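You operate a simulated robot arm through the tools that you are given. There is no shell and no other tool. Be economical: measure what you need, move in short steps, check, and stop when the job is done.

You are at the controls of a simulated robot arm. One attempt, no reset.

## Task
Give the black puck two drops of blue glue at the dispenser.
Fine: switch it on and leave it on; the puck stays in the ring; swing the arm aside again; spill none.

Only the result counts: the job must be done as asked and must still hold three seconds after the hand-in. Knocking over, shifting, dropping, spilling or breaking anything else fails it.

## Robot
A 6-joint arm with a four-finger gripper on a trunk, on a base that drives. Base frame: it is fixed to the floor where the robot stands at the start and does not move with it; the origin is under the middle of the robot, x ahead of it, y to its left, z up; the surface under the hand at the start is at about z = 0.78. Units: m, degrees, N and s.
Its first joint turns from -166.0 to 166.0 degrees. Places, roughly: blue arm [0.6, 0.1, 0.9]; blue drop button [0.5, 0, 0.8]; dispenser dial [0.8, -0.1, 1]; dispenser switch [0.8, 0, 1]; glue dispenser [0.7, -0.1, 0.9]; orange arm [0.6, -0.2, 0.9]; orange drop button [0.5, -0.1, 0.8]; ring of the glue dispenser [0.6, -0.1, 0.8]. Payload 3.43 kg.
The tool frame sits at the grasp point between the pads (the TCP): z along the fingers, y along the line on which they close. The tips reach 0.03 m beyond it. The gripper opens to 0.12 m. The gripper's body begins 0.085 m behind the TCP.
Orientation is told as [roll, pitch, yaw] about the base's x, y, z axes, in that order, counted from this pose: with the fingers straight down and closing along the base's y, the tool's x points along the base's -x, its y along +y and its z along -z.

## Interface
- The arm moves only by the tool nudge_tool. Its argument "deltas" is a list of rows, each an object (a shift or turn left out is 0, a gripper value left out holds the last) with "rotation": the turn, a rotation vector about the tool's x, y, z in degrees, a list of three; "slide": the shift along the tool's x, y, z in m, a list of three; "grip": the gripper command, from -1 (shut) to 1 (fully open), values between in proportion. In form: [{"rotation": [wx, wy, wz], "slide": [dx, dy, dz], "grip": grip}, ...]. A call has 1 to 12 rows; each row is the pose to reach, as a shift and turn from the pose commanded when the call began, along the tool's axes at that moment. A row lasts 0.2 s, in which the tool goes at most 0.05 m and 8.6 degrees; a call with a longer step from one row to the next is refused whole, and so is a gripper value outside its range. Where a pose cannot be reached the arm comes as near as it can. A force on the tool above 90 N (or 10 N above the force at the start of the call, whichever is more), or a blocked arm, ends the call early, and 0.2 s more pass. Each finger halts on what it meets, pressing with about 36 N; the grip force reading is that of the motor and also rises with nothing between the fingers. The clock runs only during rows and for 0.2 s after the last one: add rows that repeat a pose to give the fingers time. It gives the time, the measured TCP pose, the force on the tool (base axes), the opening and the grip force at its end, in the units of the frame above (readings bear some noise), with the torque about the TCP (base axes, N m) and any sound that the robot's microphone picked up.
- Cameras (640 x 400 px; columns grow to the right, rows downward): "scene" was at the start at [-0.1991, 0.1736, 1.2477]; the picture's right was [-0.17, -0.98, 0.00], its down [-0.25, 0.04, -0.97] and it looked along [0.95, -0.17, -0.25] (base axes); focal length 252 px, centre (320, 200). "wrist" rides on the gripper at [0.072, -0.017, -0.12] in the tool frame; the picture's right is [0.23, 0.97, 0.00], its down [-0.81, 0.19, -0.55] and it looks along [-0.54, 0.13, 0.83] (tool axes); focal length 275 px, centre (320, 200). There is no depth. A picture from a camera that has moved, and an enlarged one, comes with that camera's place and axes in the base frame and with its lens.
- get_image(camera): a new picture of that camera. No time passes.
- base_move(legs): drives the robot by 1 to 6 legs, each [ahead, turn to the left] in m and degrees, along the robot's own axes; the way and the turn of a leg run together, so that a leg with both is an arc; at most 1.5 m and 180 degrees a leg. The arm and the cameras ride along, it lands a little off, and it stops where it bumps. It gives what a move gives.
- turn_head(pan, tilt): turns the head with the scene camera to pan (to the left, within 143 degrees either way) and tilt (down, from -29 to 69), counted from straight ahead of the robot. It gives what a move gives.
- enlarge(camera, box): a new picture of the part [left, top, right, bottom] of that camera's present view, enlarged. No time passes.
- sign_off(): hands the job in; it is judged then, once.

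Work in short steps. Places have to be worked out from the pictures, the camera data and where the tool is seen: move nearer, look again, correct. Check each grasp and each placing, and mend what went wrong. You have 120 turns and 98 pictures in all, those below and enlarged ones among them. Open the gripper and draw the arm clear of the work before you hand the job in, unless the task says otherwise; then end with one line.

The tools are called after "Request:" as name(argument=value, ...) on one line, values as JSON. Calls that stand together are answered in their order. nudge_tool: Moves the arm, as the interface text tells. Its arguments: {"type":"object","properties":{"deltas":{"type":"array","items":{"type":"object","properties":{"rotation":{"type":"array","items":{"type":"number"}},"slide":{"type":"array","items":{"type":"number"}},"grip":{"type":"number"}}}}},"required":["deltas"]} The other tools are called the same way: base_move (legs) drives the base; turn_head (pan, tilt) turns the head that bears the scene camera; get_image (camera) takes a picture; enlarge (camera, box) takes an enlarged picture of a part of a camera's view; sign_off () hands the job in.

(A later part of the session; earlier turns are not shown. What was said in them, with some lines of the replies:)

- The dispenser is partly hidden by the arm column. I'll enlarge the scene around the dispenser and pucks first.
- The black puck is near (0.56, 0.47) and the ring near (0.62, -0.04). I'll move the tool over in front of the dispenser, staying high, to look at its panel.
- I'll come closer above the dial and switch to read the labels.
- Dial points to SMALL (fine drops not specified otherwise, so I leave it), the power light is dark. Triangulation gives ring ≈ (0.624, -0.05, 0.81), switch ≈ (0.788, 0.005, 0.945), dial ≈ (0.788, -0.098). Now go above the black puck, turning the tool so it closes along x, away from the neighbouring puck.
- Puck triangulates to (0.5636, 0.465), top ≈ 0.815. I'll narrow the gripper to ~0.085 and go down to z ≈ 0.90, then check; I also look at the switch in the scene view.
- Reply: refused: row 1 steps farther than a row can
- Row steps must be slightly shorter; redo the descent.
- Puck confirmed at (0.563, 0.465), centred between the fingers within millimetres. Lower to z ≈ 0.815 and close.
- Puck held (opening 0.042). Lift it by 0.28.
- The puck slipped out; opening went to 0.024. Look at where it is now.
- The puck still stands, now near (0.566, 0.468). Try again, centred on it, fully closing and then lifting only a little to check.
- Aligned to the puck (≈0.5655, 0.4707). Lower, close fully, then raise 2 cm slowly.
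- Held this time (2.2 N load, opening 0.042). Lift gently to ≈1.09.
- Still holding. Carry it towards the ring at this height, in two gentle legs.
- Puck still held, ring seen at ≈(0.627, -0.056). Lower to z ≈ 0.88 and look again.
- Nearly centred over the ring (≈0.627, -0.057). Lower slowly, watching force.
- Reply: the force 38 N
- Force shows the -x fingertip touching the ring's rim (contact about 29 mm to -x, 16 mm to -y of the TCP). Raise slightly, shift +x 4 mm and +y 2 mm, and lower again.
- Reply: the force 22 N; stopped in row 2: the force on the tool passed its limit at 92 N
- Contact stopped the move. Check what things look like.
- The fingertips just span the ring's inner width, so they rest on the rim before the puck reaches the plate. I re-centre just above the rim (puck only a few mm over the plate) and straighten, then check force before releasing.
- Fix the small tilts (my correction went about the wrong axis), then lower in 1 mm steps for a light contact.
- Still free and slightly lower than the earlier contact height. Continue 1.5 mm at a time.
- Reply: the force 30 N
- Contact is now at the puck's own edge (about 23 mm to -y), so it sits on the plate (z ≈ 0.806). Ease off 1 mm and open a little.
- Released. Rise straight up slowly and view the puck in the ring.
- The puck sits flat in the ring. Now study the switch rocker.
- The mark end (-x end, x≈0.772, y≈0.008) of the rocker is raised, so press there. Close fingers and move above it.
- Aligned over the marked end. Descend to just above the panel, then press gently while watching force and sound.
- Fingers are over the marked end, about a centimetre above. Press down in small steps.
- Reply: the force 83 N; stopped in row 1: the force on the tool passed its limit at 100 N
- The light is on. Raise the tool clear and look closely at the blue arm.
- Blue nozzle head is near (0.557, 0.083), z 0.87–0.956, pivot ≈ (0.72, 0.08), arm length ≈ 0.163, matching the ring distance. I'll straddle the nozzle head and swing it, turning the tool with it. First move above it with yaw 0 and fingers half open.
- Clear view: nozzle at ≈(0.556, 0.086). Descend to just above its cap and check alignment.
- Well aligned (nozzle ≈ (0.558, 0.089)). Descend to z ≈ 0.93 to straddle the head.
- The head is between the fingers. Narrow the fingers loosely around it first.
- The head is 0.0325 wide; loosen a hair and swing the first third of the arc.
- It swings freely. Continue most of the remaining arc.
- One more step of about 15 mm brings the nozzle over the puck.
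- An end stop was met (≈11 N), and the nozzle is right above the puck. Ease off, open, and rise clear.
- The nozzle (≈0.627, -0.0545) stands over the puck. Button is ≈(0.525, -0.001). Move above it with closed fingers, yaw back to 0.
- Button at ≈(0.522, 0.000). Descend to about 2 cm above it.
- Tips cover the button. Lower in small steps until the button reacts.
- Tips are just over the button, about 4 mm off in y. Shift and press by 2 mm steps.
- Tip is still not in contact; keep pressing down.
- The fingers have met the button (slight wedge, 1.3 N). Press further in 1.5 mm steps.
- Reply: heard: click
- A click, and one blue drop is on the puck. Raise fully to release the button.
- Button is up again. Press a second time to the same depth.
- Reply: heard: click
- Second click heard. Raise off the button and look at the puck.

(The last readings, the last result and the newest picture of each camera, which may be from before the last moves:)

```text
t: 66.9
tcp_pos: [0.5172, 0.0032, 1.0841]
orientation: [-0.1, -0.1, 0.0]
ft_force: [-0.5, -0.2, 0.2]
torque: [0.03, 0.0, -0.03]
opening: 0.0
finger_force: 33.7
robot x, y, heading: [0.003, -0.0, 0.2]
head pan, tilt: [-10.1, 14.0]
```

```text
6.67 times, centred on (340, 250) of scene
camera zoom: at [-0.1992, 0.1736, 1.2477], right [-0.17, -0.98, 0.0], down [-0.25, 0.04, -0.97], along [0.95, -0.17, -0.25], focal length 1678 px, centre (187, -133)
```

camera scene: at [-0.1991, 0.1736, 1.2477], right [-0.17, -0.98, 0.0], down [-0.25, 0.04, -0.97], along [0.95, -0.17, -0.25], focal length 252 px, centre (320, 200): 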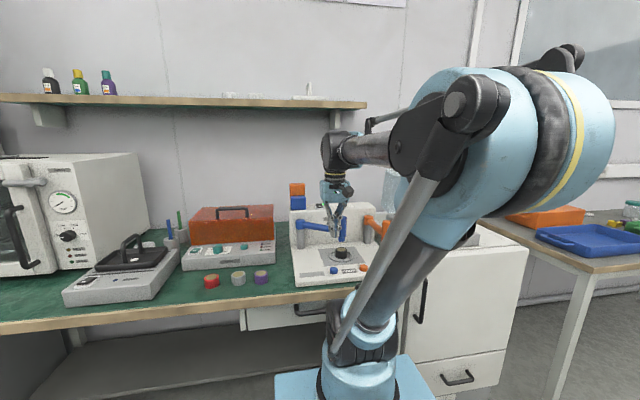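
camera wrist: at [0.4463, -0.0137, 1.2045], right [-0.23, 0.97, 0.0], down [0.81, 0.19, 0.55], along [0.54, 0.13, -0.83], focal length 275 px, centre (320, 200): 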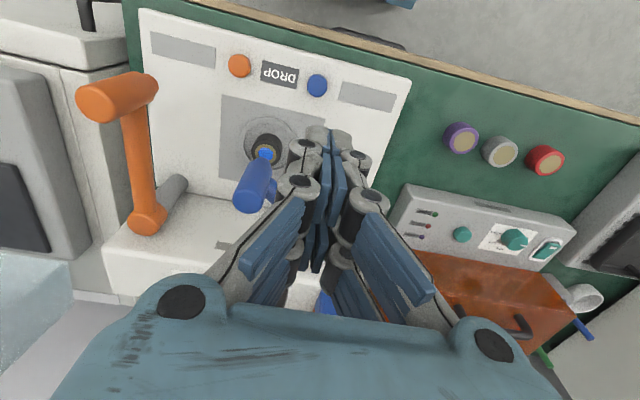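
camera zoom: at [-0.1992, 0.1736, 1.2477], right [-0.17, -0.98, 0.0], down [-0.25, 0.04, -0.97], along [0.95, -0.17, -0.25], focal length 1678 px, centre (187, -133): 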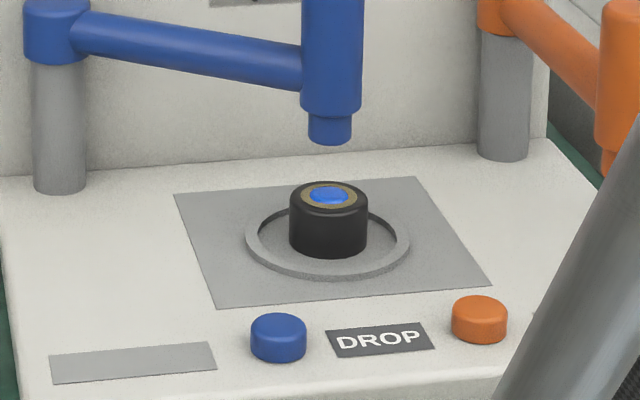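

Both drops sit on the puck, no spill. Return above the nozzle at (0.627, -0.0545), turned to 57°, fingers open 0.06.

Request:
nudge_tool(deltas=[{"slide": [-0.0137, -0.0072, 0], "rotation": [0, 0, -7.1], "grip": 0.0}, {"slide": [-0.0275, -0.0144, 0], "rotation": [0, 0, -14.2]}, {"slide": [-0.0412, -0.0216, 0], "rotation": [0, 0, -21.4]}, {"slide": [-0.055, -0.0288, 0], "rotation": [0, 0, -28.5]}, {"slide": [-0.0687, -0.036, 0], "rotation": [0, 0, -35.6]}, {"slide": [-0.0825, -0.0433, 0], "rotation": [0, 0, -42.8]}, {"slide": [-0.0962, -0.0505, 0], "rotation": [0, 0, -49.9]}, {"slide": [-0.11, -0.0577, 0], "rotation": [0, 0, -57]}, {"slide": [-0.11, -0.0577, 0.04], "rotation": [0, 0, -57]}, {"slide": [-0.11, -0.0577, 0.08], "rotation": [0, 0, -57]}, {"slide": [-0.11, -0.0577, 0.085], "rotation": [0, 0, -57]}])

Request:
get_image(camera="wrist")

```text
t: 69.3
tcp_pos: [0.6282, -0.0563, 0.9981]
orientation: [-0.1, -0.1, 57.0]
ft_force: [0.6, -0.4, 0.0]
torque: [0.01, 0.01, 0.03]
opening: 0.0602
finger_force: 0.0
robot x, y, heading: [0.0011, -0.0007, -0.3]
head pan, tilt: [-10.1, 14.0]
```

```text
24 pictures are left
camera wrist: at [0.6034, -0.1247, 1.1173], right [-0.94, 0.34, 0.0], down [0.28, 0.78, 0.55], along [0.19, 0.52, -0.83], focal length 275 px, centre (320, 200)
```

wrist: 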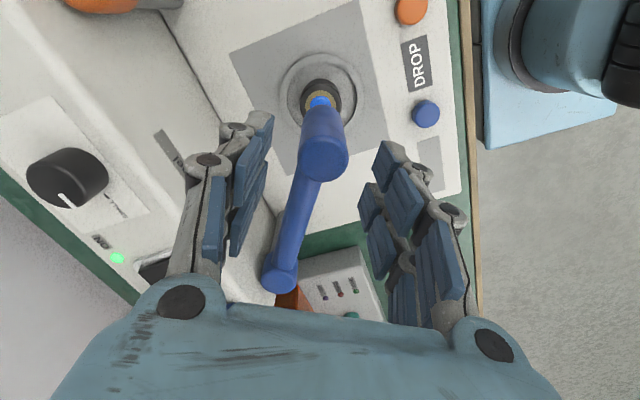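

Aligned. Descend to 0.93 and narrow loosely.

Request:
nudge_tool(deltas=[{"slide": [0, 0.001, 0.02]}, {"slide": [0, 0.001, 0.045]}, {"slide": [0, 0.001, 0.065]}, {"slide": [0, 0.001, 0.068]}, {"slide": [0, 0.001, 0.068], "grip": -0.4}, {"slide": [0, 0.001, 0.068]}])

Request:
get_image(camera="wrist")

```text
t: 70.7
tcp_pos: [0.6287, -0.0533, 0.9305]
orientation: [-0.1, 0.0, 57.0]
ft_force: [0.1, -0.6, -0.2]
torque: [0.01, -0.01, 0.01]
opening: 0.0358
finger_force: 0.1
robot x, y, heading: [0.0017, -0.0, -0.2]
head pan, tilt: [-10.1, 14.0]
```

```text
23 pictures are left
camera wrist: at [0.6029, -0.1228, 1.0495], right [-0.94, 0.34, 0.0], down [0.28, 0.78, 0.55], along [0.19, 0.52, -0.83], focal length 275 px, centre (320, 200)
```

wrist: 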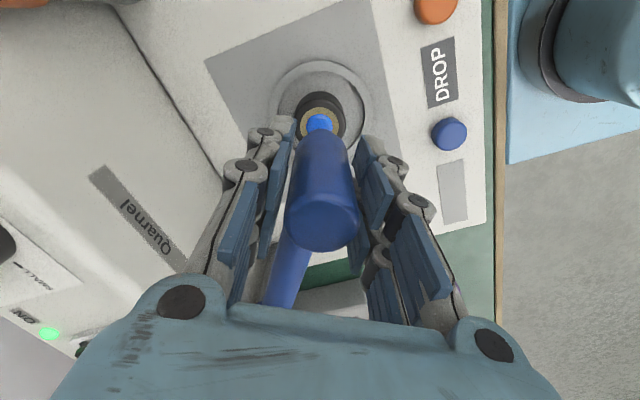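

Swing back along the mirrored arc.

Request:
nudge_tool(deltas=[{"slide": [-0.0006, 0.0139, 0], "rotation": [0, 0, 4.9]}, {"slide": [-0.0024, 0.0277, 0], "rotation": [0, 0, 9.8]}, {"slide": [-0.0053, 0.0413, 0], "rotation": [0, 0, 14.7]}, {"slide": [-0.0094, 0.0546, 0], "rotation": [0, 0, 19.6]}, {"slide": [-0.0146, 0.0675, 0], "rotation": [0, 0, 24.5]}, {"slide": [-0.021, 0.0799, 0], "rotation": [0, 0, 29.4]}])

Request:
nudge_tool(deltas=[{"slide": [-0.0006, 0.0139, 0], "rotation": [0, 0, 4.9]}, {"slide": [-0.0024, 0.0277, 0], "rotation": [0, 0, 9.8]}, {"slide": [-0.0053, 0.0413, 0], "rotation": [0, 0, 14.7]}, {"slide": [-0.0094, 0.0546, 0], "rotation": [0, 0, 19.6]}, {"slide": [-0.0146, 0.0675, 0], "rotation": [0, 0, 24.5]}])

Request:
get_image(camera="wrist")

```text
t: 72.1
tcp_pos: [0.5698, 0.0065, 0.9311]
orientation: [0.0, 0.0, 27.5]
ft_force: [-0.1, -0.4, -0.4]
torque: [0.03, -0.01, -0.01]
opening: 0.036
finger_force: 0.0
robot x, y, heading: [0.0016, 0.0014, 0.2]
head pan, tilt: [-10.1, 14.0]
```

```text
t: 73.3
tcp_pos: [0.5526, 0.074, 0.9279]
orientation: [-0.1, -0.1, 3.0]
ft_force: [1.1, -0.2, -0.5]
torque: [-0.02, 0.02, 0.04]
opening: 0.036
finger_force: 0.0
robot x, y, heading: [-0.001, 0.0015, 0.1]
head pan, tilt: [-10.1, 14.0]
```

```text
22 pictures are left
camera wrist: at [0.4825, 0.0531, 1.0494], right [-0.28, 0.96, 0.0], down [0.8, 0.23, 0.55], along [0.53, 0.16, -0.83], focal length 275 px, centre (320, 200)
```

wrist: 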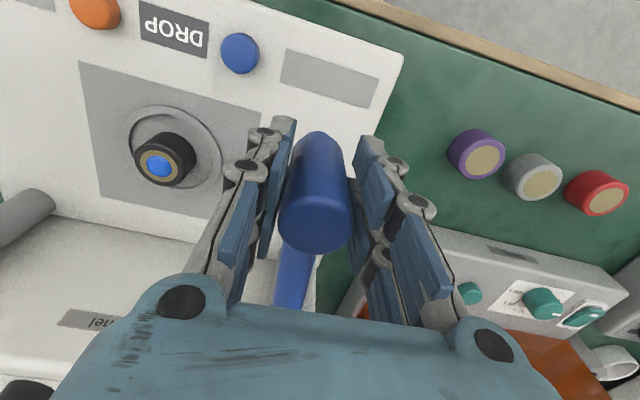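

Nearly back; another 15 mm restores its original place.

Request:
nudge_tool(deltas=[{"slide": [-0.0002, 0.008, 0], "rotation": [0, 0, 2.7]}, {"slide": [-0.0006, 0.0145, 0], "rotation": [0, 0, 5]}, {"slide": [-0.0006, 0.0145, 0], "rotation": [0, 0, 5]}])

Request:
get_image(camera="wrist")

```text
t: 74.1
tcp_pos: [0.553, 0.0865, 0.9297]
orientation: [0.1, -0.1, -1.9]
ft_force: [0.2, -0.5, -0.6]
torque: [-0.01, 0.03, -0.02]
opening: 0.0357
finger_force: 0.2
robot x, y, heading: [-0.0004, 0.0035, 0.2]
head pan, tilt: [-10.1, 14.0]
```

```text
21 pictures are left
camera wrist: at [0.4809, 0.0729, 1.0489], right [-0.2, 0.98, 0.0], down [0.82, 0.16, 0.55], along [0.54, 0.11, -0.83], focal length 275 px, centre (320, 200)
```

wrist: 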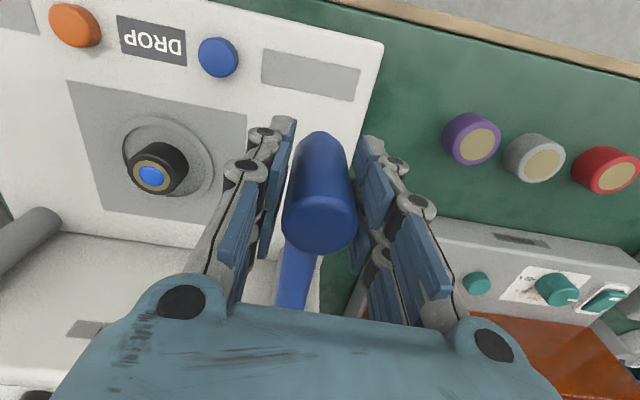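

Push 3 mm more to match the original rest position, then open and rise away.

Request:
nudge_tool(deltas=[{"slide": [0, 0.0035, 0], "rotation": [0, 0, 0.8]}, {"slide": [0, 0.0035, 0], "rotation": [0, 0, 0.8]}, {"slide": [0, 0.002, 0], "grip": 0.05}, {"slide": [0, 0.002, 0]}, {"slide": [0, 0.002, -0.03]}, {"slide": [0, 0.002, -0.07]}, {"slide": [0, 0.002, -0.115]}, {"slide": [0, 0.002, -0.16]}, {"slide": [0, 0.002, -0.2]}])

Request:
nudge_tool(deltas=[{"slide": [0, 0.04, 0]}, {"slide": [0, 0.085, 0]}, {"slide": [0, 0.13, -0.01]}, {"slide": [0, 0.175, -0.02]}, {"slide": [-0.02, 0.215, -0.04]}, {"slide": [-0.04, 0.23, -0.07]}])

Request:
get_image(camera="wrist")

Request:
get_image(camera="scene")

Request:
enlarge(camera="scene", box=[280, 180, 420, 290])

```text
t: 76.1
tcp_pos: [0.5522, 0.0903, 1.1315]
orientation: [0.1, -0.2, -1.9]
ft_force: [0.5, 0.5, 0.4]
torque: [0.0, 0.01, -0.01]
opening: 0.0632
finger_force: 0.0
robot x, y, heading: [-0.0023, 0.0031, 0.2]
head pan, tilt: [-10.1, 14.0]
```

```text
t: 77.5
tcp_pos: [0.5993, 0.318, 1.2006]
orientation: [0.0, -0.1, -1.8]
ft_force: [-0.4, -0.3, 0.0]
torque: [0.03, -0.02, -0.03]
opening: 0.0628
finger_force: 0.0
robot x, y, heading: [0.0035, 0.0025, 0.1]
head pan, tilt: [-10.1, 14.0]
```

```text
20 pictures are left
camera wrist: at [0.5275, 0.304, 1.3209], right [-0.2, 0.98, 0.0], down [0.82, 0.16, 0.55], along [0.54, 0.11, -0.83], focal length 275 px, centre (320, 200)
```

wrist: 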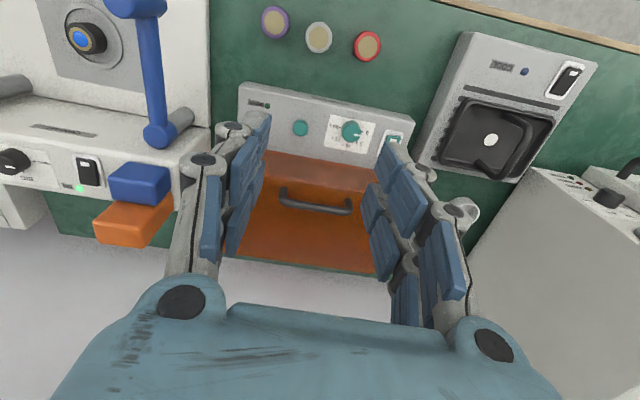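

```text
19 pictures are left
camera scene: at [-0.1994, 0.1735, 1.2476], right [-0.18, -0.98, 0.0], down [-0.25, 0.04, -0.97], along [0.95, -0.17, -0.25], focal length 252 px, centre (320, 200)
```

scene: 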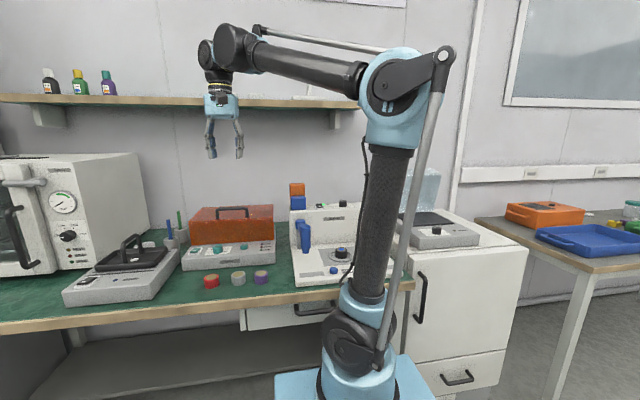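

```text
3.64 times, centred on (350, 235) of scene
camera zoom: at [-0.1994, 0.1735, 1.2476], right [-0.18, -0.98, 0.0], down [-0.25, 0.04, -0.97], along [0.95, -0.17, -0.25], focal length 915 px, centre (211, 73)
```

zoom: 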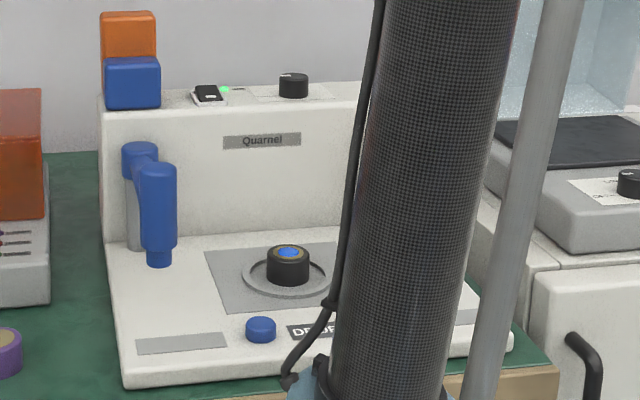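

The light is on, the puck with its two blue drops is in the ring, the arm is back aside, and nothing is spilled. The gripper is open and clear, so I hand in.

Request:
sign_off()

```text
The job is handed in.
```

The black puck has two drops of blue glue and is still in the ring. The dispenser is on, the blue arm is swung aside, nothing was spilled, and I left the drop-size dial on SMALL.
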